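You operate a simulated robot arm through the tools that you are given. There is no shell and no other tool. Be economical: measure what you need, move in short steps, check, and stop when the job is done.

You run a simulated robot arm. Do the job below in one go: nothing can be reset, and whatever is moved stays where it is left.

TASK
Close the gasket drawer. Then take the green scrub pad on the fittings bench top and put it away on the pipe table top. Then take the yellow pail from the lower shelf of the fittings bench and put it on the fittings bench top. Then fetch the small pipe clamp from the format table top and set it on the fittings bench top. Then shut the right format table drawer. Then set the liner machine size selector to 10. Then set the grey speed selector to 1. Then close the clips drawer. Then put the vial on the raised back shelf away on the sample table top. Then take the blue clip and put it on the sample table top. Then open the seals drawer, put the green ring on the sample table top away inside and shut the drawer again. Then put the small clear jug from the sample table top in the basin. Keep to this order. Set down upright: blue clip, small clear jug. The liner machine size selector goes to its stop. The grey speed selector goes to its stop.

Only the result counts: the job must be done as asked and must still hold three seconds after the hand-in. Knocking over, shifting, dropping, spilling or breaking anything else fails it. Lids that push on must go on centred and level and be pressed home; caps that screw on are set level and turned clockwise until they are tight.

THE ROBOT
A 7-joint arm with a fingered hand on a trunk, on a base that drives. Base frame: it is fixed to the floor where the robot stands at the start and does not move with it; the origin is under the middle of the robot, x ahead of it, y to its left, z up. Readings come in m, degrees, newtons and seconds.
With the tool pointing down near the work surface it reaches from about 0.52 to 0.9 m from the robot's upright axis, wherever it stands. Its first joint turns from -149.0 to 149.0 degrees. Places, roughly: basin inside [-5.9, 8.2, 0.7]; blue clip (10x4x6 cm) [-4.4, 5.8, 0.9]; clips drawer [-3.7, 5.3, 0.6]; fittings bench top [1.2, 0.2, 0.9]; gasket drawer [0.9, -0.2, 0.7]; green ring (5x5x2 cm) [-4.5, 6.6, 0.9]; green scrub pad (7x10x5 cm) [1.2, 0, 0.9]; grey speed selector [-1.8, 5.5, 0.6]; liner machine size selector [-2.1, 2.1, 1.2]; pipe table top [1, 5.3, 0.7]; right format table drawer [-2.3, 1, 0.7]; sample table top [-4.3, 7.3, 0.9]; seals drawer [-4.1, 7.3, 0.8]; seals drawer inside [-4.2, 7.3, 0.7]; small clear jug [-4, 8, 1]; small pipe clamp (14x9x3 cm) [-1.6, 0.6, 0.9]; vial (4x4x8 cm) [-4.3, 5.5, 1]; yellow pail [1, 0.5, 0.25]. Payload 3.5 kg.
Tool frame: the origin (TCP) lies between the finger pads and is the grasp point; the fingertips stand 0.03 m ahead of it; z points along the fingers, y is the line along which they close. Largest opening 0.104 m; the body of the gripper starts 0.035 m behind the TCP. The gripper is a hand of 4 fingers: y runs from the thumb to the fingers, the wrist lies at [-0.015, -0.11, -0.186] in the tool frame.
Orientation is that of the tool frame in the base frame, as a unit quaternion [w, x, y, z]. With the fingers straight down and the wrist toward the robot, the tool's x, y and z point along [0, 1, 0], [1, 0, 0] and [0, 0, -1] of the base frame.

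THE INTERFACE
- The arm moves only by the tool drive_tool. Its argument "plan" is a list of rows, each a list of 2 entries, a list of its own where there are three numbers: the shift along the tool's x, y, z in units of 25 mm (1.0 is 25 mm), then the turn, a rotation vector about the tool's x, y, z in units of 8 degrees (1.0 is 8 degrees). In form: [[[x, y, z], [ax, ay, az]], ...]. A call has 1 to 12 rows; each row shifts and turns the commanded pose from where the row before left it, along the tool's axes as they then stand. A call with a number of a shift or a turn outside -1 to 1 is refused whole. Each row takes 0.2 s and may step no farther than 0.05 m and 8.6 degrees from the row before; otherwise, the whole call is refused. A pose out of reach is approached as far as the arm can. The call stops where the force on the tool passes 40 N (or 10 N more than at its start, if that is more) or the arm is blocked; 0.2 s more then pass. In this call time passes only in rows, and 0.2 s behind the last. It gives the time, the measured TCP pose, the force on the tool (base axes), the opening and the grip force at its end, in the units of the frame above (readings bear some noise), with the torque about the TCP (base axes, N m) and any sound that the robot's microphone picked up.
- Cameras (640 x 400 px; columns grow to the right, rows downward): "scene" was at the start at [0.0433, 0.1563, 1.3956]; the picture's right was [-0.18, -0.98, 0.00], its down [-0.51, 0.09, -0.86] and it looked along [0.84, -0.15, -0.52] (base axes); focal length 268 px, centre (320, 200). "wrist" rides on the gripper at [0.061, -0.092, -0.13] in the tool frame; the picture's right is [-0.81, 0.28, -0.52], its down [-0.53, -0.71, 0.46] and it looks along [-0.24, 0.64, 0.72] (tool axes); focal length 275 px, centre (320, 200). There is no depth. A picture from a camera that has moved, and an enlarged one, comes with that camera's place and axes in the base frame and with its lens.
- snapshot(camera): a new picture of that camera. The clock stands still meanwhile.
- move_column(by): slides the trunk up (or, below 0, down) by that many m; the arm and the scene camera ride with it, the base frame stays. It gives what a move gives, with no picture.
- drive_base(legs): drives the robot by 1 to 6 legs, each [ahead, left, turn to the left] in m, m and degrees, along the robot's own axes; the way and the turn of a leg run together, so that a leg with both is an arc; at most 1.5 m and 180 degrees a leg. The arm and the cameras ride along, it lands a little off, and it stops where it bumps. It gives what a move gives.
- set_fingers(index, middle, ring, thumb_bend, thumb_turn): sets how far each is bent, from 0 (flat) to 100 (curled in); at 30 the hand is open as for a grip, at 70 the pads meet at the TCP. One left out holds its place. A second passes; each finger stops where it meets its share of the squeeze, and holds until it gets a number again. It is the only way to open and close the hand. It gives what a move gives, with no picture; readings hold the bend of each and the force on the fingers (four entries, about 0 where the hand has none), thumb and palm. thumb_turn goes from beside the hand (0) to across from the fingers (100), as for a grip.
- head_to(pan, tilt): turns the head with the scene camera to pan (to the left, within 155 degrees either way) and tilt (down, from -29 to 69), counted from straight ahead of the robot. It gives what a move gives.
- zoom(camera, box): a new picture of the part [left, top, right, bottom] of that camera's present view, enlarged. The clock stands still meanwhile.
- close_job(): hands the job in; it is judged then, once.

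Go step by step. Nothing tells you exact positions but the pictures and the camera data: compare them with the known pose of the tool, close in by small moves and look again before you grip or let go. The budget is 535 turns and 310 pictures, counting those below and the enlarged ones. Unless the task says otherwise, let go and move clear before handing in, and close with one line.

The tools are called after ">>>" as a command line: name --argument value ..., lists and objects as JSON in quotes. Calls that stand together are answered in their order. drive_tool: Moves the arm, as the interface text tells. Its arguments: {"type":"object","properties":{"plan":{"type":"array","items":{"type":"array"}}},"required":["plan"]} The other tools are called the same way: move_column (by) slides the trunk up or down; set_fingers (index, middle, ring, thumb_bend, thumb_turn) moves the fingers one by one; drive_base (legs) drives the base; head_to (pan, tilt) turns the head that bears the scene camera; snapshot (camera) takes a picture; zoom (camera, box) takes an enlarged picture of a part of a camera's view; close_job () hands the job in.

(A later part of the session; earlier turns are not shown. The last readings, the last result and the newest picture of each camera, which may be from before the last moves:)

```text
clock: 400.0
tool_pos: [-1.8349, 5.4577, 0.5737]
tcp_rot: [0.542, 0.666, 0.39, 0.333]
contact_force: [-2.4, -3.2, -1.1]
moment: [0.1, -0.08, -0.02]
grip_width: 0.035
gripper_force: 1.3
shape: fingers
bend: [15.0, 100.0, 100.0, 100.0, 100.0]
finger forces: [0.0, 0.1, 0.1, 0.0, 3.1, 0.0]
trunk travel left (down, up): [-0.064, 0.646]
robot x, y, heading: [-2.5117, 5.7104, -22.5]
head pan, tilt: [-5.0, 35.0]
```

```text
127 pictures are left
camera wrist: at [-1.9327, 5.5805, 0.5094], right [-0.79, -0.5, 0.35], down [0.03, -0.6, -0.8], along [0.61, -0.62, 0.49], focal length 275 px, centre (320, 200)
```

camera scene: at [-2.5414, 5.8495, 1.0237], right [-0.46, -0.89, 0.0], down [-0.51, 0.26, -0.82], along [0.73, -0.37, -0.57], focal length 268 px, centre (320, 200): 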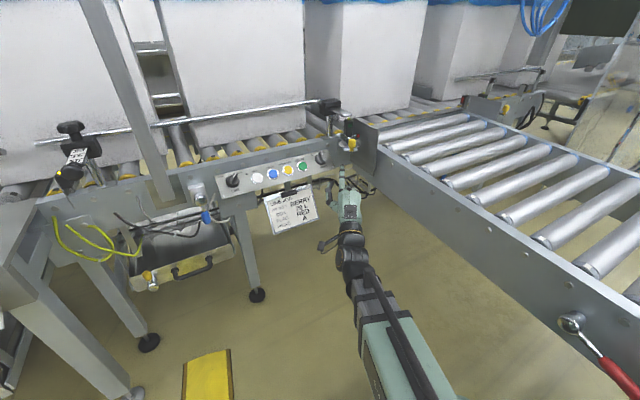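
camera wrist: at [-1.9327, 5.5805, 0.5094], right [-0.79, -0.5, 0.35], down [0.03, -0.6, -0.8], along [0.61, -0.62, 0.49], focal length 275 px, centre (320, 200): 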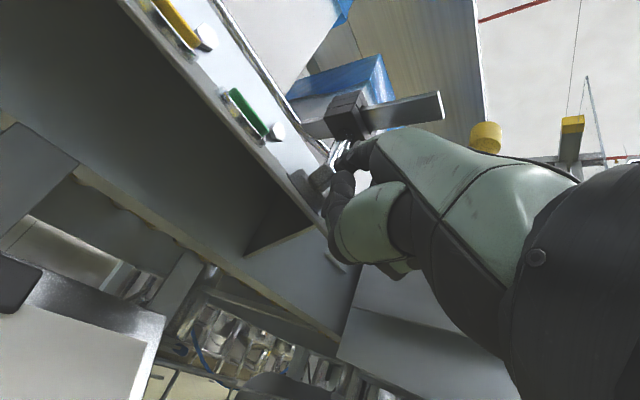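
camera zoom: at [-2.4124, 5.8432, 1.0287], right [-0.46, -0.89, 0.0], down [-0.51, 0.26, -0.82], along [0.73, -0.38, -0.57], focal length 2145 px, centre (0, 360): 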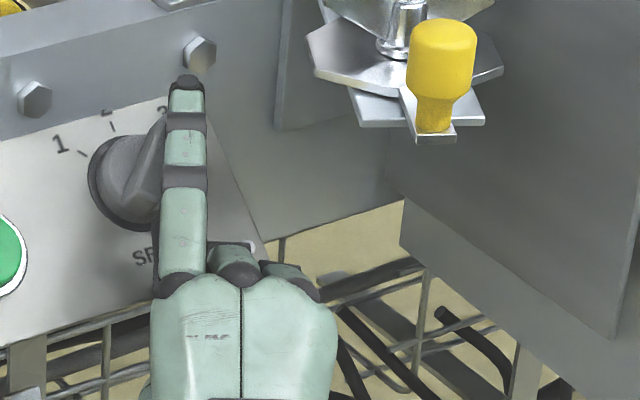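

>>> drive_base --legs '[[-0.005, 0.014, 0]]'

>>> zoom --camera "scene" --box '[345, 155, 375, 205]'

```text
clock: 400.8
tool_pos: [-1.834, 5.4725, 0.5739]
tcp_rot: [0.543, 0.666, 0.389, 0.333]
contact_force: [-0.4, 0.5, -0.4]
moment: [0.03, 0.0, 0.01]
grip_width: 0.0353
gripper_force: 0.0
shape: fingers
bend: [15.0, 100.0, 100.0, 100.0, 100.0]
finger forces: [0.1, 0.1, 0.0, 0.0, 0.1, 0.0]
trunk travel left (down, up): [-0.064, 0.646]
robot x, y, heading: [-2.5111, 5.7232, -22.3]
head pan, tilt: [-5.0, 35.0]
```

```text
8.00 times, centred on (360, 180) of scene
camera zoom: at [-2.4116, 5.8583, 1.0287], right [-0.46, -0.89, 0.0], down [-0.51, 0.26, -0.82], along [0.73, -0.38, -0.57], focal length 2145 px, centre (0, 360)
```

zoom: 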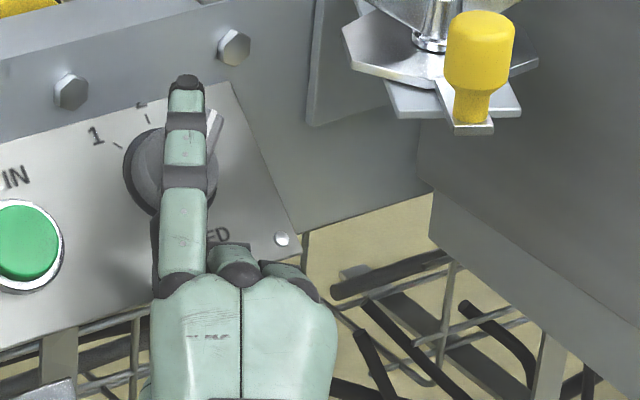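

The panel leans back, so higher up needs more depth. I'll go back right, advance 2 cm, and push again.

>>> drive_base --legs '[[0.016, -0.042, 0], [0.02, 0.005, 0]]'

>>> zoom --camera "scene" --box '[335, 145, 385, 205]'

```text
clock: 402.1
tool_pos: [-1.817, 5.4264, 0.5749]
tcp_rot: [0.545, 0.665, 0.387, 0.334]
contact_force: [-39.2, 1.3, 12.6]
moment: [0.23, 0.08, 0.67]
grip_width: 0.0357
gripper_force: 19.6
shape: fingers
bend: [15.0, 100.0, 100.0, 100.0, 100.0]
finger forces: [0.1, 0.0, 0.0, 0.1, 39.3, 0.0]
trunk travel left (down, up): [-0.064, 0.646]
robot x, y, heading: [-2.4912, 5.673, -22.7]
head pan, tilt: [-5.0, 35.0]
```

```text
6.67 times, centred on (360, 175) of scene
camera zoom: at [-2.3942, 5.8121, 1.029], right [-0.46, -0.89, 0.0], down [-0.51, 0.26, -0.82], along [0.73, -0.38, -0.57], focal length 1788 px, centre (53, 367)
```

zoom: 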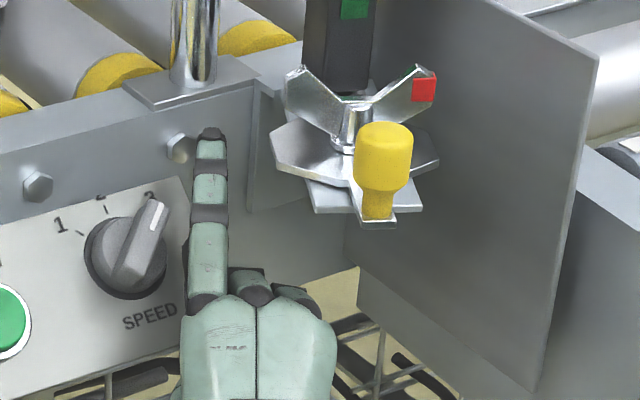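

The panel leans back about 40°, and the thumb is what touched. I'll back off, move the thumb aside, and pitch the hand 32° down so the finger meets the panel squarely.

>>> drive_base --legs '[[-0.09, 0, 0]]'

>>> set_fingers --thumb_turn 0

>>> drive_tool --plan '[[[0, 0, 0], [0.8, 0, 0]], [[0, 0, 0], [0.8, 0, 0]], [[0, 0, 0], [0.8, 0, 0]], [[0, 0, 0], [0.8, 0, 0]], [[0, 0, 0], [0.8, 0, 0]]]'

>>> zoom --camera "scene" --box '[290, 115, 410, 215]'

```text
clock: 403.2
tool_pos: [-1.9004, 5.4593, 0.5749]
tcp_rot: [0.544, 0.666, 0.387, 0.332]
contact_force: [-0.5, 0.2, 0.0]
moment: [-0.03, -0.01, 0.01]
grip_width: 0.035
gripper_force: 0.0
shape: fingers
bend: [15.0, 100.0, 100.0, 100.0, 100.0]
finger forces: [0.0, 0.0, 0.0, 0.1, 0.1, 0.0]
trunk travel left (down, up): [-0.064, 0.646]
robot x, y, heading: [-2.5775, 5.7121, -22.8]
head pan, tilt: [-5.0, 35.0]
```

```text
clock: 404.2
tool_pos: [-1.9013, 5.4597, 0.5741]
tcp_rot: [0.544, 0.666, 0.388, 0.333]
contact_force: [0.2, -0.1, 0.7]
moment: [0.01, -0.02, 0.01]
grip_width: 0.0511
gripper_force: 0.0
shape: fingers
bend: [15.0, 100.0, 100.0, 100.0, 0.0]
finger forces: [0.1, 0.0, 0.1, 0.0, 0.0, 0.1]
trunk travel left (down, up): [-0.064, 0.646]
robot x, y, heading: [-2.5772, 5.7115, -22.6]
head pan, tilt: [-5.0, 35.0]
```

```text
clock: 405.4
tool_pos: [-1.9012, 5.4539, 0.5744]
tcp_rot: [0.367, 0.783, 0.449, 0.225]
contact_force: [0.0, -0.3, -0.2]
moment: [-0.01, 0.01, 0.01]
grip_width: 0.051
gripper_force: 0.1
shape: fingers
bend: [15.0, 100.0, 100.0, 100.0, 0.0]
finger forces: [0.0, 0.0, 0.0, 0.0, 0.0, 0.0]
out of reach, approached as far as the arm can: row 5
trunk travel left (down, up): [-0.064, 0.646]
robot x, y, heading: [-2.5749, 5.7095, -22.6]
head pan, tilt: [-5.0, 35.0]
```

```text
4.00 times, centred on (350, 165) of scene
camera zoom: at [-2.4752, 5.8462, 1.0287], right [-0.46, -0.89, 0.0], down [-0.51, 0.27, -0.82], along [0.73, -0.38, -0.57], focal length 1073 px, centre (200, 340)
```

zoom: 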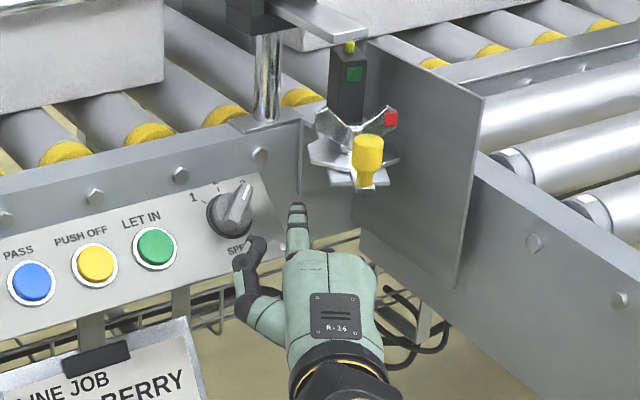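

>>> move_column --by 0.012

>>> drive_base --legs '[[0.026, 0.009, 0]]'

>>> zoom --camera "scene" --box '[325, 135, 385, 195]'

```text
clock: 406.0
tool_pos: [-1.9017, 5.4546, 0.5864]
tcp_rot: [0.367, 0.783, 0.449, 0.224]
contact_force: [-0.5, -0.2, 0.1]
moment: [-0.02, 0.01, -0.07]
grip_width: 0.0511
gripper_force: 0.0
shape: fingers
bend: [15.0, 100.0, 100.0, 100.0, 0.0]
finger forces: [0.0, 0.1, 0.0, 0.1, 0.0, 0.0]
trunk travel left (down, up): [-0.076, 0.634]
robot x, y, heading: [-2.5763, 5.706, -22.4]
head pan, tilt: [-5.0, 35.0]
```

```text
clock: 406.8
tool_pos: [-1.8743, 5.4547, 0.5867]
tcp_rot: [0.366, 0.783, 0.449, 0.225]
contact_force: [-0.5, -0.2, -0.4]
moment: [0.02, 0.0, 0.02]
grip_width: 0.0511
gripper_force: 0.0
shape: fingers
bend: [15.0, 100.0, 100.0, 100.0, 0.0]
finger forces: [0.0, 0.0, 0.1, 0.0, 0.0, 0.0]
trunk travel left (down, up): [-0.076, 0.634]
robot x, y, heading: [-2.5472, 5.712, -22.7]
head pan, tilt: [-5.0, 35.0]
```

```text
6.67 times, centred on (355, 165) of scene
camera zoom: at [-2.4488, 5.8451, 1.0407], right [-0.46, -0.89, 0.0], down [-0.51, 0.26, -0.82], along [0.73, -0.38, -0.57], focal length 1788 px, centre (87, 433)
```

zoom: 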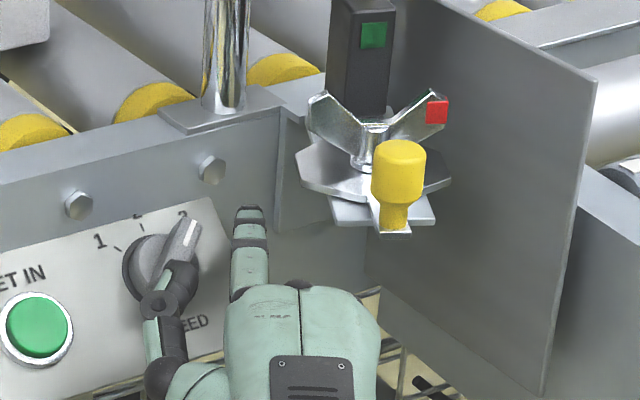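

>>> drive_base --legs '[[-0.008, 0.02, 0]]'

>>> zoom --camera "scene" --box '[325, 135, 385, 195]'

```text
clock: 407.6
tool_pos: [-1.8748, 5.4762, 0.5865]
tcp_rot: [0.367, 0.783, 0.45, 0.225]
contact_force: [-0.5, -0.3, 0.9]
moment: [-0.01, -0.02, -0.02]
grip_width: 0.0509
gripper_force: 0.1
shape: fingers
bend: [15.0, 100.0, 100.0, 100.0, 0.0]
finger forces: [0.1, 0.0, 0.0, 0.1, 0.0, 0.0]
trunk travel left (down, up): [-0.076, 0.634]
robot x, y, heading: [-2.5505, 5.7328, -22.4]
head pan, tilt: [-5.0, 35.0]
```

```text
6.67 times, centred on (355, 165) of scene
camera zoom: at [-2.4485, 5.8666, 1.0407], right [-0.46, -0.89, 0.0], down [-0.51, 0.27, -0.82], along [0.73, -0.38, -0.57], focal length 1788 px, centre (87, 433)
```

zoom: 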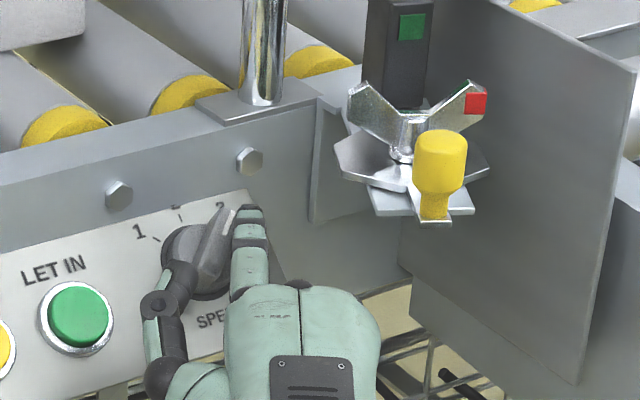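

>>> drive_base --legs '[[-0.005, 0.014, 0]]'

>>> zoom --camera "scene" --box '[325, 135, 385, 195]'

```text
clock: 408.4
tool_pos: [-1.8746, 5.4889, 0.587]
tcp_rot: [0.366, 0.783, 0.449, 0.225]
contact_force: [-0.3, -0.6, 0.3]
moment: [0.01, -0.01, 0.0]
grip_width: 0.0512
gripper_force: 0.0
shape: fingers
bend: [15.0, 100.0, 100.0, 100.0, 0.0]
finger forces: [0.0, 0.0, 0.1, 0.0, 0.0, 0.0]
trunk travel left (down, up): [-0.076, 0.634]
robot x, y, heading: [-2.5514, 5.7463, -22.7]
head pan, tilt: [-5.0, 35.0]
```

```text
6.67 times, centred on (355, 165) of scene
camera zoom: at [-2.4477, 5.8815, 1.0407], right [-0.46, -0.89, 0.0], down [-0.51, 0.27, -0.82], along [0.73, -0.38, -0.57], focal length 1788 px, centre (87, 433)
```

zoom: 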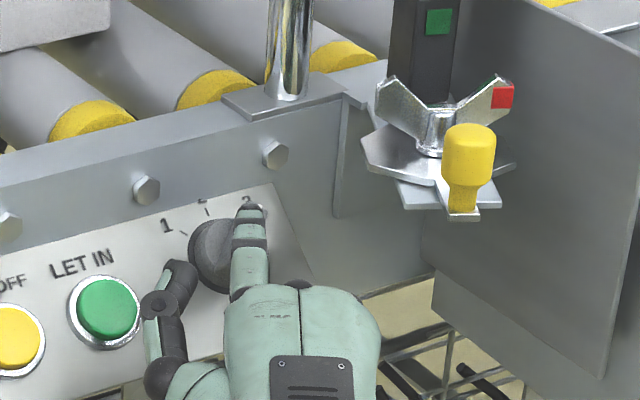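

>>> drive_base --legs '[[0.013, -0.036, 0], [0.024, 0.008, 0]]'

>>> drive_base --legs '[[-0.009, 0.024, 0]]'

>>> zoom --camera "scene" --box '[325, 135, 385, 195]'

```text
clock: 409.6
tool_pos: [-1.8509, 5.4492, 0.5867]
tcp_rot: [0.366, 0.783, 0.449, 0.224]
contact_force: [0.3, 0.7, -0.4]
moment: [0.02, 0.02, -0.03]
grip_width: 0.0509
gripper_force: 0.0
shape: fingers
bend: [15.0, 100.0, 100.0, 100.0, 0.0]
finger forces: [0.1, 0.0, 0.0, 0.0, 0.1, 0.1]
trunk travel left (down, up): [-0.076, 0.634]
robot x, y, heading: [-2.5247, 5.705, -22.6]
head pan, tilt: [-5.0, 35.0]
```

```text
clock: 410.5
tool_pos: [-1.8502, 5.4764, 0.5864]
tcp_rot: [0.366, 0.783, 0.45, 0.225]
contact_force: [-0.8, -1.7, 3.2]
moment: [-0.05, -0.19, -0.04]
grip_width: 0.0515
gripper_force: 2.3
shape: fingers
bend: [13.0, 100.0, 100.0, 100.0, 0.0]
finger forces: [3.6, 0.0, 0.0, 0.0, 0.0, 0.0]
trunk travel left (down, up): [-0.076, 0.634]
robot x, y, heading: [-2.5257, 5.7365, -22.6]
head pan, tilt: [-5.0, 35.0]
```

```text
6.67 times, centred on (355, 165) of scene
camera zoom: at [-2.4235, 5.8674, 1.0408], right [-0.46, -0.89, 0.0], down [-0.51, 0.26, -0.82], along [0.73, -0.38, -0.57], focal length 1788 px, centre (87, 433)
```

zoom: 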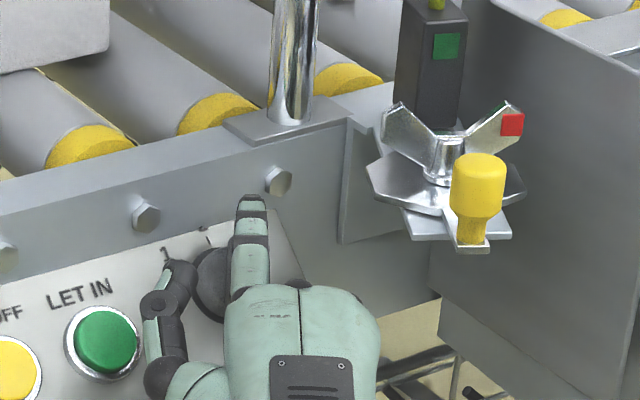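

>>> drive_base --legs '[[-0.006, 0.016, 0]]'

>>> zoom --camera "scene" --box '[325, 135, 385, 195]'

```text
clock: 411.2
tool_pos: [-1.8492, 5.4936, 0.5874]
tcp_rot: [0.366, 0.783, 0.45, 0.224]
contact_force: [-0.1, -0.1, 2.9]
moment: [-0.11, -0.15, -0.02]
grip_width: 0.0512
gripper_force: 1.3
shape: fingers
bend: [13.0, 100.0, 100.0, 100.0, 0.0]
finger forces: [2.9, 0.0, 0.1, 0.0, 0.0, 0.0]
trunk travel left (down, up): [-0.076, 0.634]
robot x, y, heading: [-2.5247, 5.7507, -22.3]
head pan, tilt: [-5.0, 35.0]
```

```text
6.67 times, centred on (355, 165) of scene
camera zoom: at [-2.4229, 5.8847, 1.0407], right [-0.46, -0.89, 0.0], down [-0.51, 0.26, -0.82], along [0.73, -0.38, -0.57], focal length 1788 px, centre (87, 433)
```

zoom: 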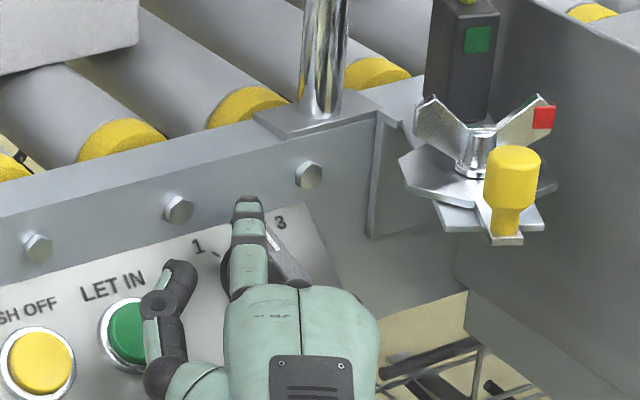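

The bar now slants up-left. I'll push a bit further to the stop, then back away to check.

>>> drive_base --legs '[[-0.006, 0.016, 0]]'

>>> zoom --camera "scene" --box '[325, 135, 385, 195]'

```text
clock: 412.0
tool_pos: [-1.8485, 5.511, 0.5859]
tcp_rot: [0.368, 0.783, 0.449, 0.225]
contact_force: [0.9, 0.4, -0.2]
moment: [-0.02, 0.02, 0.01]
grip_width: 0.0513
gripper_force: 0.1
shape: fingers
bend: [15.0, 100.0, 100.0, 100.0, 0.0]
finger forces: [0.1, 0.0, 0.0, 0.0, 0.0, 0.0]
trunk travel left (down, up): [-0.076, 0.634]
robot x, y, heading: [-2.5258, 5.7649, -22.7]
head pan, tilt: [-5.0, 35.0]
```

```text
6.67 times, centred on (355, 165) of scene
camera zoom: at [-2.4218, 5.9018, 1.0407], right [-0.46, -0.89, 0.0], down [-0.51, 0.27, -0.82], along [0.73, -0.38, -0.57], focal length 1788 px, centre (87, 433)
```

zoom: 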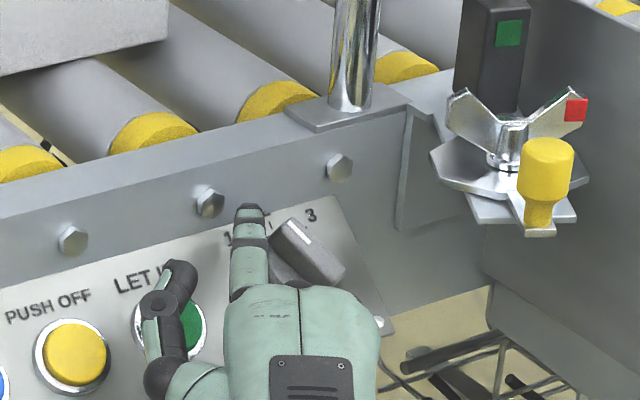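

>>> drive_base --legs '[[-0.12, 0.0, 0]]'

>>> zoom --camera "scene" --box '[290, 115, 410, 215]'

```text
clock: 413.2
tool_pos: [-1.9566, 5.5549, 0.5867]
tcp_rot: [0.367, 0.784, 0.448, 0.224]
contact_force: [0.2, 0.9, -1.0]
moment: [-0.04, -0.02, 0.03]
grip_width: 0.0513
gripper_force: 0.0
shape: fingers
bend: [15.0, 100.0, 100.0, 100.0, 0.0]
finger forces: [0.0, 0.1, 0.0, 0.0, 0.0, 0.1]
trunk travel left (down, up): [-0.076, 0.634]
robot x, y, heading: [-2.6312, 5.8127, -22.5]
head pan, tilt: [-5.0, 35.0]
```

```text
4.00 times, centred on (350, 165) of scene
camera zoom: at [-2.5303, 5.9468, 1.0407], right [-0.46, -0.89, 0.0], down [-0.51, 0.27, -0.82], along [0.73, -0.38, -0.57], focal length 1073 px, centre (200, 340)
```

zoom: 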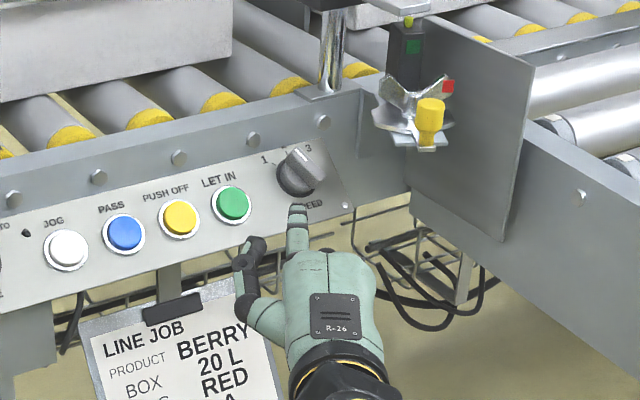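

>>> zoom --camera "scene" --box '[345, 145, 380, 175]'

```text
13.33 times, centred on (362, 160) of scene
camera zoom: at [-2.5303, 5.9468, 1.0407], right [-0.46, -0.89, 0.0], down [-0.51, 0.27, -0.82], along [0.73, -0.38, -0.57], focal length 3576 px, centre (-247, 733)
```

zoom: 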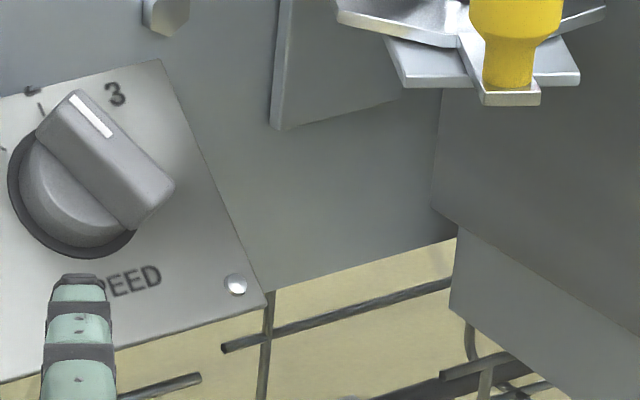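

It's only part way between 2 and 1; the finger slipped over. I'll go in again slightly deeper and push further.

>>> drive_base --legs '[[0.036, -0.09, 0], [0.112, 0.046, 0]]'

>>> zoom --camera "scene" --box '[325, 135, 385, 195]'

```text
clock: 415.2
tool_pos: [-1.8406, 5.4569, 0.587]
tcp_rot: [0.367, 0.783, 0.448, 0.224]
contact_force: [-0.7, 0.1, 0.1]
moment: [0.04, -0.02, -0.02]
grip_width: 0.051
gripper_force: 0.0
shape: fingers
bend: [15.0, 100.0, 100.0, 100.0, 0.0]
finger forces: [0.0, 0.0, 0.0, 0.1, 0.1, 0.0]
trunk travel left (down, up): [-0.076, 0.634]
robot x, y, heading: [-2.5136, 5.7197, -22.8]
head pan, tilt: [-5.0, 35.0]
```

```text
6.67 times, centred on (355, 165) of scene
camera zoom: at [-2.4131, 5.8515, 1.0407], right [-0.46, -0.89, 0.0], down [-0.51, 0.27, -0.82], along [0.73, -0.38, -0.57], focal length 1788 px, centre (87, 433)
```

zoom: 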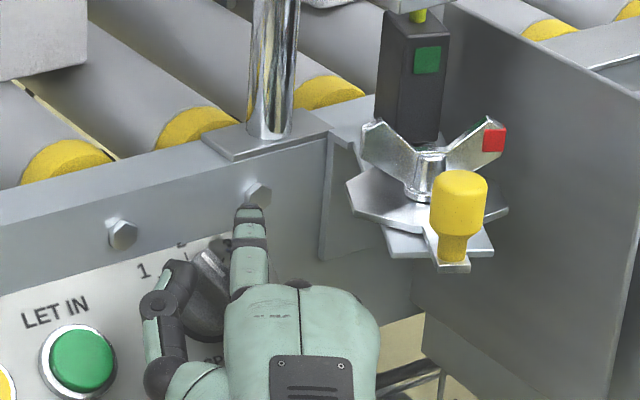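

>>> drive_base --legs '[[-0.01, 0.03, 0]]'

>>> drive_base --legs '[[-0.006, 0.018, 0]]'

>>> zoom --camera "scene" --box '[325, 135, 385, 195]'

```text
clock: 416.1
tool_pos: [-1.8381, 5.49, 0.5877]
tcp_rot: [0.368, 0.783, 0.448, 0.225]
contact_force: [0.9, 1.7, 0.8]
moment: [-0.11, 0.02, 0.04]
grip_width: 0.0507
gripper_force: 0.8
shape: fingers
bend: [15.0, 100.0, 100.0, 100.0, 0.0]
finger forces: [1.8, 0.1, 0.0, 0.1, 0.0, 0.0]
trunk travel left (down, up): [-0.076, 0.634]
robot x, y, heading: [-2.5115, 5.7435, -22.6]
head pan, tilt: [-5.0, 35.0]
```

```text
clock: 416.8
tool_pos: [-1.8374, 5.5111, 0.5878]
tcp_rot: [0.367, 0.784, 0.448, 0.223]
contact_force: [0.0, -1.0, 0.8]
moment: [-0.01, 0.01, -0.04]
grip_width: 0.0512
gripper_force: 0.1
shape: fingers
bend: [15.0, 100.0, 100.0, 100.0, 0.0]
finger forces: [0.1, 0.0, 0.0, 0.1, 0.1, 0.0]
trunk travel left (down, up): [-0.076, 0.634]
robot x, y, heading: [-2.5114, 5.7649, -22.2]
head pan, tilt: [-5.0, 35.0]
```

```text
6.67 times, centred on (355, 165) of scene
camera zoom: at [-2.4095, 5.9021, 1.0407], right [-0.46, -0.89, 0.0], down [-0.51, 0.27, -0.82], along [0.73, -0.38, -0.57], focal length 1788 px, centre (87, 433)
```

zoom: 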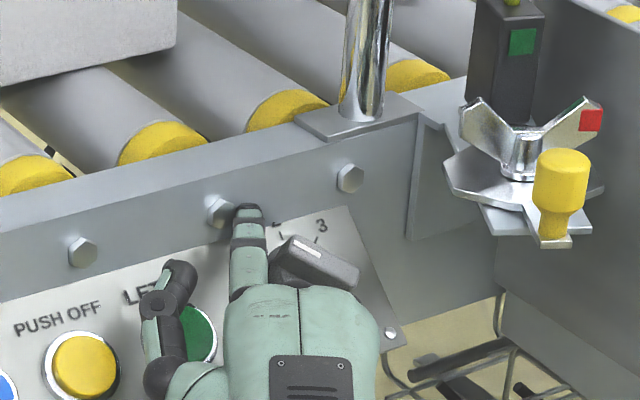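

>>> drive_base --legs '[[-0.02, 0.03, 0], [-0.12, 0.03, 0]]'

>>> zoom --camera "scene" --box '[345, 140, 390, 180]'

```text
clock: 418.5
tool_pos: [-1.9419, 5.6191, 0.5868]
tcp_rot: [0.367, 0.783, 0.449, 0.225]
contact_force: [-0.1, -0.3, 0.3]
moment: [0.03, -0.02, 0.03]
grip_width: 0.0511
gripper_force: 0.1
shape: fingers
bend: [15.0, 100.0, 100.0, 100.0, 0.0]
finger forces: [0.0, 0.0, 0.0, 0.0, 0.0, 0.0]
trunk travel left (down, up): [-0.076, 0.634]
robot x, y, heading: [-2.6156, 5.8747, -22.2]
head pan, tilt: [-5.0, 35.0]
```

```text
10.00 times, centred on (368, 160) of scene
camera zoom: at [-2.5149, 6.0104, 1.0407], right [-0.46, -0.89, 0.0], down [-0.51, 0.27, -0.82], along [0.73, -0.38, -0.57], focal length 2682 px, centre (-155, 600)
```

zoom: 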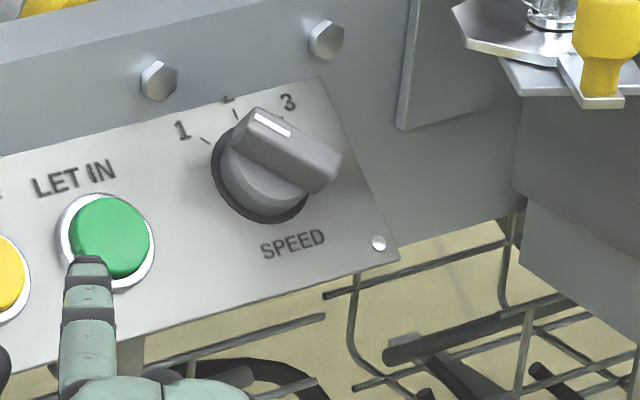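

It appears to be on 1. To make sure it's at the stop I'll give one more push, slightly higher, and watch the force.

>>> move_column --by 0.008

>>> drive_base --legs '[[0.03, -0.145, 0], [0.11, 0.02, 0]]'

>>> zoom --camera "scene" --box '[325, 135, 385, 195]'

```text
clock: 419.1
tool_pos: [-1.9404, 5.6188, 0.5958]
tcp_rot: [0.367, 0.784, 0.449, 0.224]
contact_force: [1.4, 0.4, -0.6]
moment: [-0.01, -0.01, 0.01]
grip_width: 0.051
gripper_force: 0.2
shape: fingers
bend: [15.0, 100.0, 100.0, 100.0, 0.0]
finger forces: [0.0, 0.0, 0.1, 0.1, 0.0, 0.0]
trunk travel left (down, up): [-0.084, 0.626]
robot x, y, heading: [-2.6175, 5.8766, -22.5]
head pan, tilt: [-5.0, 35.0]
```

```text
clock: 421.3
tool_pos: [-1.8637, 5.4475, 0.596]
tcp_rot: [0.367, 0.783, 0.449, 0.224]
contact_force: [0.3, -1.1, 0.0]
moment: [-0.02, 0.01, -0.01]
grip_width: 0.0511
gripper_force: 0.0
shape: fingers
bend: [15.0, 100.0, 100.0, 100.0, 0.0]
finger forces: [0.0, 0.0, 0.0, 0.0, 0.1, 0.0]
trunk travel left (down, up): [-0.084, 0.626]
robot x, y, heading: [-2.54, 5.7032, -22.6]
head pan, tilt: [-5.0, 35.0]
```

```text
6.67 times, centred on (355, 165) of scene
camera zoom: at [-2.4371, 5.8396, 1.0487], right [-0.46, -0.89, 0.0], down [-0.51, 0.27, -0.82], along [0.73, -0.38, -0.57], focal length 1788 px, centre (87, 433)
```

zoom: 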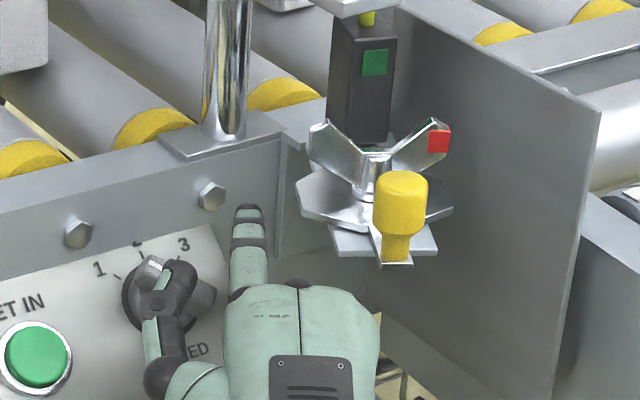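

>>> drive_base --legs '[[0.024, 0.026, 0]]'

>>> drive_base --legs '[[-0.006, 0.024, 0]]'

>>> drive_base --legs '[[-0.005, 0.012, 0]]'

>>> zoom --camera "scene" --box '[325, 135, 385, 195]'

```text
clock: 422.1
tool_pos: [-1.8325, 5.4618, 0.5942]
tcp_rot: [0.367, 0.784, 0.448, 0.224]
contact_force: [-19.2, -8.1, -0.1]
moment: [0.17, -0.62, -0.24]
grip_width: 0.052
gripper_force: 10.5
shape: fingers
bend: [15.0, 100.0, 100.0, 100.0, 0.0]
finger forces: [4.4, 16.7, 0.0, 0.0, 0.1, 0.1]
trunk travel left (down, up): [-0.084, 0.626]
robot x, y, heading: [-2.5059, 5.7203, -22.6]
head pan, tilt: [-5.0, 35.0]
```

```text
clock: 422.9
tool_pos: [-1.8298, 5.4869, 0.5961]
tcp_rot: [0.367, 0.784, 0.448, 0.224]
contact_force: [-17.2, 2.9, 0.6]
moment: [-0.18, -0.97, -0.36]
grip_width: 0.0544
gripper_force: 8.7
shape: fingers
bend: [15.0, 100.0, 100.0, 100.0, 0.0]
finger forces: [16.7, 0.1, 0.0, 0.0, 0.1, 0.1]
trunk travel left (down, up): [-0.084, 0.626]
robot x, y, heading: [-2.5031, 5.7437, -22.7]
head pan, tilt: [-5.0, 35.0]
```

```text
clock: 423.7
tool_pos: [-1.8315, 5.5004, 0.5953]
tcp_rot: [0.367, 0.784, 0.448, 0.224]
contact_force: [-15.5, 1.8, 0.0]
moment: [-0.14, -0.88, -0.36]
grip_width: 0.0541
gripper_force: 8.1
shape: fingers
bend: [15.0, 100.0, 100.0, 100.0, 0.0]
finger forces: [15.2, 0.0, 0.1, 0.0, 0.2, 0.1]
trunk travel left (down, up): [-0.084, 0.626]
robot x, y, heading: [-2.5034, 5.7577, -22.7]
head pan, tilt: [-5.0, 35.0]
```

```text
6.67 times, centred on (355, 165) of scene
camera zoom: at [-2.4028, 5.8913, 1.0488], right [-0.46, -0.89, 0.0], down [-0.51, 0.27, -0.82], along [0.73, -0.38, -0.57], focal length 1788 px, centre (87, 433)
```

zoom: 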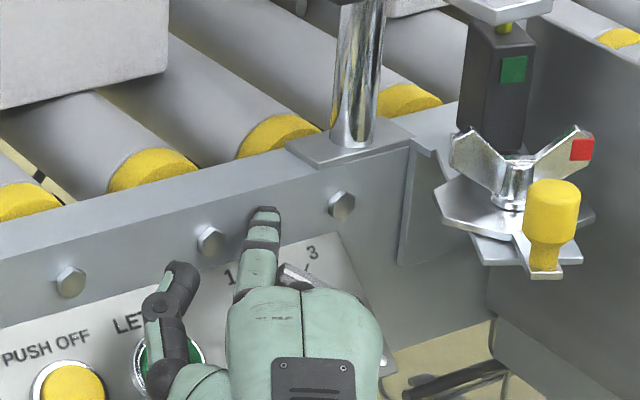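

>>> drive_base --legs '[[-0.03, 0.02, 0], [-0.13, 0.05, 0]]'

>>> zoom --camera "scene" --box '[345, 140, 390, 180]'

```text
clock: 425.5
tool_pos: [-1.9524, 5.6246, 0.5945]
tcp_rot: [0.367, 0.785, 0.446, 0.222]
contact_force: [0.0, -0.3, -0.1]
moment: [-0.01, -0.04, 0.02]
grip_width: 0.0514
gripper_force: 0.1
shape: fingers
bend: [15.0, 100.0, 100.0, 100.0, 0.0]
finger forces: [0.0, 0.0, 0.1, 0.0, 0.0, 0.0]
trunk travel left (down, up): [-0.084, 0.626]
robot x, y, heading: [-2.6258, 5.8838, -22.7]
head pan, tilt: [-5.0, 35.0]
```

```text
10.00 times, centred on (368, 160) of scene
camera zoom: at [-2.5224, 6.0182, 1.0487], right [-0.47, -0.88, 0.0], down [-0.51, 0.27, -0.82], along [0.72, -0.38, -0.57], focal length 2682 px, centre (-155, 600)
```

zoom: 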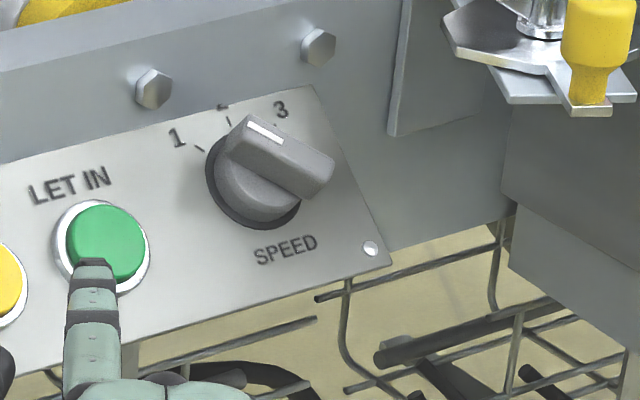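

The bar lines up with the 1 mark and didn't move under a firm push: it's at the stop. Next the clips drawer near (-3.7, 5.3). I'll back away, turn around, and look.

>>> drive_base --legs '[[-0.4, 0, 0], [0, 0, 175]]'

>>> set_fingers --index 100

>>> head_to --pan 25 --tilt 35

>>> snapshot --camera "scene"

```text
clock: 435.2
tool_pos: [-3.6518, 6.3399, 0.5943]
tcp_rot: [-0.211, -0.422, 0.799, 0.373]
contact_force: [0.1, -0.4, 0.3]
moment: [-0.01, 0.0, 0.01]
grip_width: 0.0512
gripper_force: 0.1
shape: fingers
bend: [15.0, 100.0, 100.0, 100.0, 0.0]
finger forces: [0.0, 0.0, 0.1, 0.1, 0.0, 0.1]
trunk travel left (down, up): [-0.084, 0.626]
robot x, y, heading: [-3.0002, 6.041, 153.9]
head pan, tilt: [-5.0, 35.0]
```

```text
clock: 436.2
tool_pos: [-3.6503, 6.3398, 0.5938]
tcp_rot: [-0.211, -0.422, 0.798, 0.374]
contact_force: [0.1, 0.0, 0.1]
moment: [0.0, 0.02, -0.03]
grip_width: 0.0449
gripper_force: 0.1
shape: fingers
bend: [100.0, 100.0, 100.0, 100.0, 0.0]
finger forces: [0.0, 0.1, 0.1, 0.0, 0.0, 0.0]
trunk travel left (down, up): [-0.084, 0.626]
robot x, y, heading: [-2.9963, 6.0391, 153.5]
head pan, tilt: [-5.0, 35.0]
```

```text
clock: 437.2
tool_pos: [-3.651, 6.3403, 0.5948]
tcp_rot: [-0.211, -0.422, 0.799, 0.374]
contact_force: [-0.1, -0.4, 0.3]
moment: [0.01, 0.0, -0.02]
grip_width: 0.0447
gripper_force: 0.1
shape: fingers
bend: [100.0, 100.0, 100.0, 100.0, 0.0]
finger forces: [0.1, 0.1, 0.0, 0.0, 0.1, 0.0]
trunk travel left (down, up): [-0.084, 0.626]
robot x, y, heading: [-2.998, 6.0423, 153.8]
head pan, tilt: [25.0, 35.0]
```

```text
109 pictures are left
camera scene: at [-3.1203, 5.8719, 1.0487], right [0.02, 1.0, 0.0], down [0.57, -0.01, -0.82], along [-0.82, 0.02, -0.57], focal length 268 px, centre (320, 200)
```

scene: 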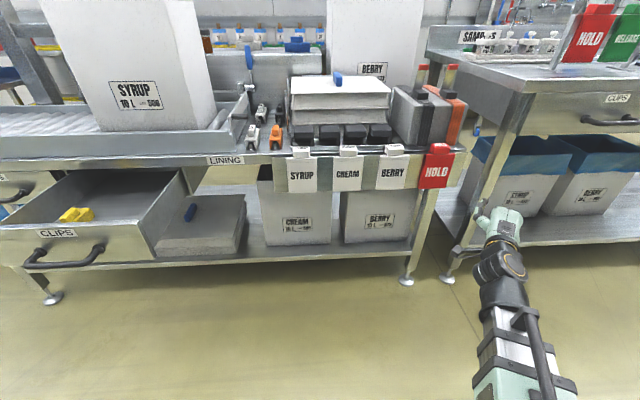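

The clips drawer front is near x -3.55, y 5.13–5.51, z 0.56–0.69. I'll bring the hand back to pointing down (fist open as before), then set up to push in -x.

>>> drive_tool --plan '[[[0, 0, -0.5], [0.91, 0, 0]], [[0, 0, -0.5], [0.91, 0, 0]], [[0, 0, -0.5], [0.91, 0, 0]], [[0, 0, -0.5], [0.91, 0, 0]], [[0, 0, -0.5], [0.91, 0, 0]], [[0, 0, -0.5], [0.91, 0, 0]], [[0, 0, -0.5], [0.91, 0, 0]]]'

>>> set_fingers --index 30 --middle 30 --ring 30 --thumb_bend 30 --thumb_turn 98

```text
clock: 438.8
tool_pos: [-3.6139, 6.3193, 0.6692]
tcp_rot: [-0.01, -0.472, 0.882, -0.006]
contact_force: [-0.6, 0.2, 0.0]
moment: [0.0, 0.03, 0.0]
grip_width: 0.0447
gripper_force: 0.1
shape: fingers
bend: [100.0, 100.0, 100.0, 100.0, 0.0]
finger forces: [0.0, 0.1, 0.0, 0.0, 0.0, 0.0]
trunk travel left (down, up): [-0.084, 0.626]
robot x, y, heading: [-2.9957, 6.0405, 153.6]
head pan, tilt: [25.0, 35.0]
```

```text
clock: 439.8
tool_pos: [-3.6155, 6.3199, 0.6681]
tcp_rot: [-0.01, -0.472, 0.881, -0.006]
contact_force: [-1.3, 0.4, -0.4]
moment: [-0.04, -0.03, 0.01]
grip_width: 0.1029
gripper_force: 0.0
shape: fingers
bend: [30.0, 30.0, 30.0, 30.0, 95.0]
finger forces: [0.0, 0.0, 0.0, 0.0, 0.0, 0.0]
trunk travel left (down, up): [-0.084, 0.626]
robot x, y, heading: [-2.9962, 6.0399, 153.6]
head pan, tilt: [25.0, 35.0]
```

>>> drive_tool --plan '[[[0, -1, 0], [0, 0, 0]], [[0, -1, 0], [0, 0, 0]], [[0, -1, 0], [0, 0, 0]], [[0, -1, 0], [0, 0, 0]]]'

>>> drive_base --legs '[[-0.24, 0.28, 0], [0, 0, 33.5]]'

>>> head_to --pan 15 --tilt 40

>>> snapshot --camera "scene"

```text
clock: 440.8
tool_pos: [-3.533, 6.2623, 0.6688]
tcp_rot: [-0.009, -0.471, 0.882, -0.006]
contact_force: [-0.4, 0.4, -0.4]
moment: [-0.01, 0.0, -0.02]
grip_width: 0.1031
gripper_force: 0.1
shape: fingers
bend: [30.0, 30.0, 30.0, 30.0, 95.0]
finger forces: [0.0, 0.1, 0.1, 0.0, 0.1, 0.0]
trunk travel left (down, up): [-0.084, 0.626]
robot x, y, heading: [-2.994, 6.0359, 153.4]
head pan, tilt: [25.0, 35.0]
```

```text
clock: 444.8
tool_pos: [-3.4761, 5.5682, 0.6694]
tcp_rot: [-0.007, -0.707, 0.708, -0.009]
contact_force: [-0.1, -0.3, -0.2]
moment: [0.01, 0.01, 0.0]
grip_width: 0.1032
gripper_force: 0.1
shape: fingers
bend: [30.0, 30.0, 30.0, 30.0, 95.0]
finger forces: [0.1, 0.0, 0.1, 0.0, 0.1, 0.0]
trunk travel left (down, up): [-0.084, 0.626]
robot x, y, heading: [-2.9105, 5.6836, -173.2]
head pan, tilt: [25.0, 35.0]
```

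```text
clock: 445.5
tool_pos: [-3.476, 5.5688, 0.6683]
tcp_rot: [-0.007, -0.707, 0.707, -0.008]
contact_force: [-0.5, -2.1, 0.6]
moment: [0.01, 0.02, -0.02]
grip_width: 0.1031
gripper_force: 0.1
shape: fingers
bend: [30.0, 30.0, 30.0, 30.0, 95.0]
finger forces: [0.0, 0.0, 0.0, 0.0, 0.0, 0.0]
trunk travel left (down, up): [-0.084, 0.626]
robot x, y, heading: [-2.9079, 5.6813, -172.8]
head pan, tilt: [15.0, 40.0]
```

```text
108 pictures are left
camera scene: at [-2.9199, 5.4882, 1.0412], right [-0.38, 0.92, 0.0], down [0.59, 0.24, -0.77], along [-0.71, -0.29, -0.64], focal length 268 px, centre (320, 200)
```

scene: 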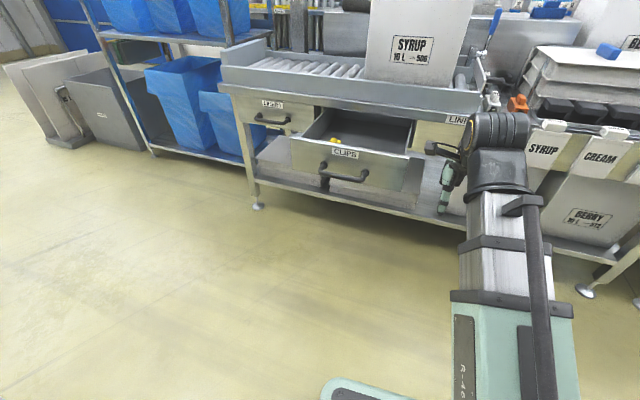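

>>> drive_tool --plan '[[[0, -1, 0], [0, 0, 0]], [[0, -1, 0], [0, 0, 0]], [[1, 0, 0.2], [0, 0, 0]], [[1, 0, 0.2], [0, 0, 0]], [[1, 0, 0.2], [0, 0, 0]], [[1, 0, 0.2], [0, 0, 0]], [[1, 0, 0.2], [0, 0, 0]], [[1, 0, 0.2], [0, 0, 0]], [[1, 0, 0.2], [0, 0, 0]], [[1, 0, 0.2], [0, 0, 0]], [[1, 0, 0.2], [0, 0, 0]], [[1, 0, 0.2], [0, 0, 0]]]'

>>> snapshot --camera "wrist"

```text
clock: 448.1
tool_pos: [-3.4249, 5.3184, 0.6269]
tcp_rot: [-0.008, -0.706, 0.708, -0.008]
contact_force: [-0.1, -0.5, 0.6]
moment: [-0.03, -0.03, 0.04]
grip_width: 0.1033
gripper_force: 0.1
shape: fingers
bend: [30.0, 30.0, 30.0, 30.0, 96.0]
finger forces: [0.0, 0.1, 0.0, 0.2, 0.0, 0.1]
trunk travel left (down, up): [-0.084, 0.626]
robot x, y, heading: [-2.9054, 5.6832, -172.8]
head pan, tilt: [15.0, 40.0]
```

```text
107 pictures are left
camera wrist: at [-3.3348, 5.2584, 0.7578], right [-0.27, 0.82, 0.5], down [0.71, 0.52, -0.47], along [-0.64, 0.23, -0.73], focal length 275 px, centre (320, 200)
```

wrist: 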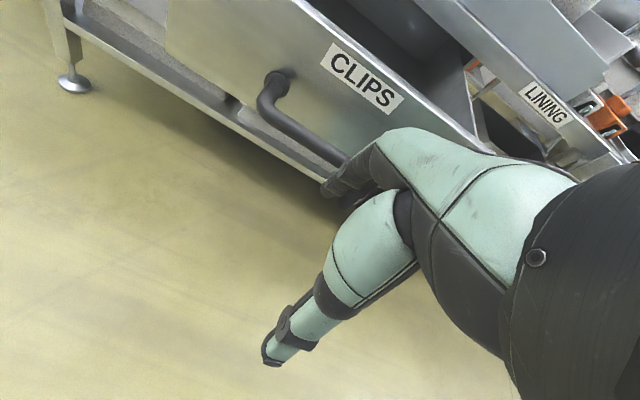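

Same geometry as before: the handle is right ahead. Pushing in.

>>> drive_tool --plan '[[[0, 0.6, 0], [0, 0, 0]], [[0, 0.6, 0], [0, 0, 0]], [[0, 0.6, 0], [0, 0, 0]], [[0, 0.6, 0], [0, 0, 0]], [[0, 0.6, 0], [0, 0, 0]], [[0, 0.6, 0], [0, 0, 0]], [[0, 0.6, 0], [0, 0, 0]], [[0, 0.6, 0], [0, 0, 0]], [[0, 0.6, 0], [0, 0, 0]], [[0, 0.6, 0], [0, 0, 0]]]'

>>> drive_tool --plan '[[[0, 0.35, 0], [0, 0, 0]], [[0, 0.35, 0], [0, 0, 0]], [[0, 0.35, 0], [0, 0, 0]], [[0, 0.35, 0], [0, 0, 0]], [[0, 0.35, 0], [0, 0, 0]], [[0, 0.35, 0], [0, 0, 0]], [[0, 0.35, 0], [0, 0, 0]]]'

>>> snapshot --camera "wrist"

```text
clock: 450.3
tool_pos: [-3.5775, 5.3178, 0.6232]
tcp_rot: [-0.007, -0.707, 0.707, -0.009]
contact_force: [0.1, -0.3, 0.1]
moment: [-0.04, 0.03, -0.02]
grip_width: 0.1038
gripper_force: 0.6
shape: fingers
bend: [30.0, 30.0, 30.0, 30.0, 96.0]
finger forces: [0.5, 0.0, 0.0, 0.1, 0.1, 0.0]
trunk travel left (down, up): [-0.084, 0.626]
robot x, y, heading: [-2.9056, 5.6782, -172.8]
head pan, tilt: [15.0, 40.0]
```

```text
clock: 451.9
tool_pos: [-3.6371, 5.3159, 0.6244]
tcp_rot: [-0.007, -0.707, 0.707, -0.008]
contact_force: [0.2, -0.1, 2.7]
moment: [-0.01, 0.12, 0.01]
grip_width: 0.1044
gripper_force: 1.1
shape: fingers
bend: [30.0, 30.0, 30.0, 30.0, 96.0]
finger forces: [1.5, 0.5, 0.1, 0.0, 0.0, 0.0]
trunk travel left (down, up): [-0.084, 0.626]
robot x, y, heading: [-2.9052, 5.6831, -172.5]
head pan, tilt: [15.0, 40.0]
```

```text
106 pictures are left
camera wrist: at [-3.5465, 5.2567, 0.7552], right [-0.28, 0.82, 0.5], down [0.71, 0.52, -0.47], along [-0.64, 0.23, -0.73], focal length 275 px, centre (320, 200)
```

wrist: 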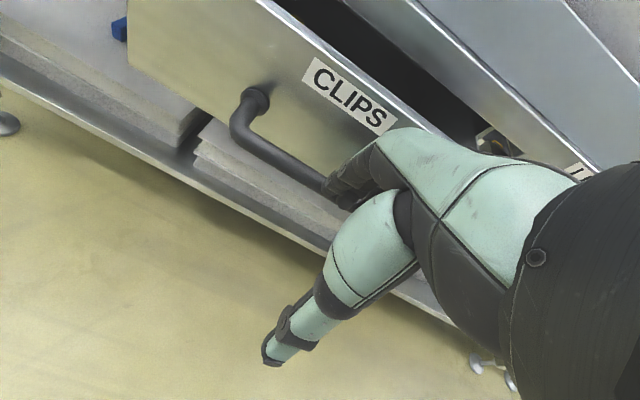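

>>> drive_tool --plan '[[[0, 0.35, 0], [0, 0, 0]], [[0, 0.35, 0], [0, 0, 0]], [[0, 0.35, 0], [0, 0, 0]], [[0, 0.35, 0], [0, 0, 0]], [[0, 0.35, 0], [0, 0, 0]], [[0, 0.35, 0], [0, 0, 0]], [[0, 0.35, 0], [0, 0, 0]]]'

>>> snapshot --camera "wrist"

```text
clock: 453.5
tool_pos: [-3.6985, 5.318, 0.6242]
tcp_rot: [-0.007, -0.707, 0.707, -0.008]
contact_force: [0.3, 0.3, -0.1]
moment: [0.02, 0.04, 0.01]
grip_width: 0.1033
gripper_force: 0.3
shape: fingers
bend: [30.0, 30.0, 30.0, 30.0, 96.0]
finger forces: [0.1, 0.3, 0.0, 0.0, 0.1, 0.0]
trunk travel left (down, up): [-0.084, 0.626]
robot x, y, heading: [-2.905, 5.6821, -172.7]
head pan, tilt: [15.0, 40.0]
```

```text
105 pictures are left
camera wrist: at [-3.6081, 5.258, 0.7568], right [-0.28, 0.82, 0.5], down [0.71, 0.52, -0.47], along [-0.64, 0.23, -0.73], focal length 275 px, centre (320, 200)
```

wrist: 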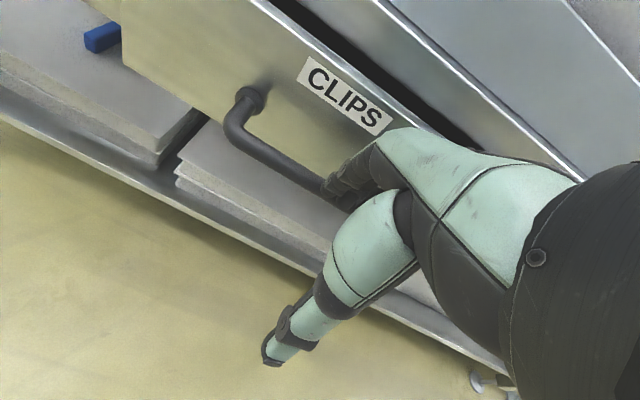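

>>> drive_tool --plan '[[[0, 0.3, 0], [0, 0, 0]], [[0, 0.3, 0], [0, 0, 0]], [[0, 0.3, 0], [0, 0, 0]], [[0, 0.3, 0], [0, 0, 0]], [[0, 0.3, 0], [0, 0, 0]], [[0, 0.3, 0], [0, 0, 0]], [[0, 0.3, 0], [0, 0, 0]], [[0, 0.3, 0], [0, 0, 0]]]'

>>> snapshot --camera "wrist"

```text
clock: 455.3
tool_pos: [-3.7596, 5.3173, 0.6276]
tcp_rot: [-0.009, -0.707, 0.708, -0.007]
contact_force: [17.8, -0.1, 17.0]
moment: [0.05, 0.28, -0.05]
grip_width: 0.0929
gripper_force: 10.8
shape: fingers
bend: [38.0, 38.0, 30.0, 30.0, 96.0]
finger forces: [10.6, 11.7, 0.0, 0.0, 0.1, 0.0]
trunk travel left (down, up): [-0.084, 0.626]
robot x, y, heading: [-2.9097, 5.6788, -173.0]
head pan, tilt: [15.0, 40.0]
```

```text
104 pictures are left
camera wrist: at [-3.6674, 5.2578, 0.7592], right [-0.28, 0.82, 0.5], down [0.71, 0.52, -0.47], along [-0.65, 0.23, -0.73], focal length 275 px, centre (320, 200)
```

wrist: 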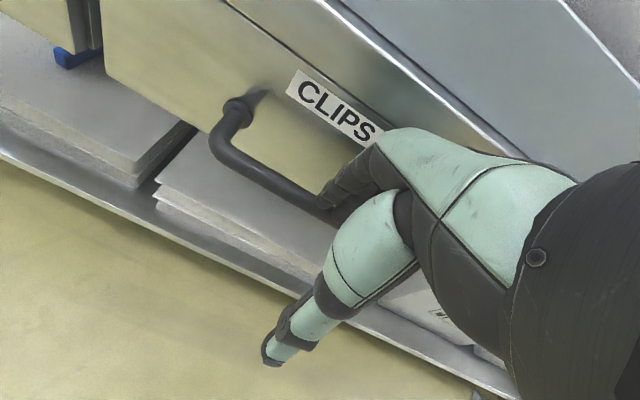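

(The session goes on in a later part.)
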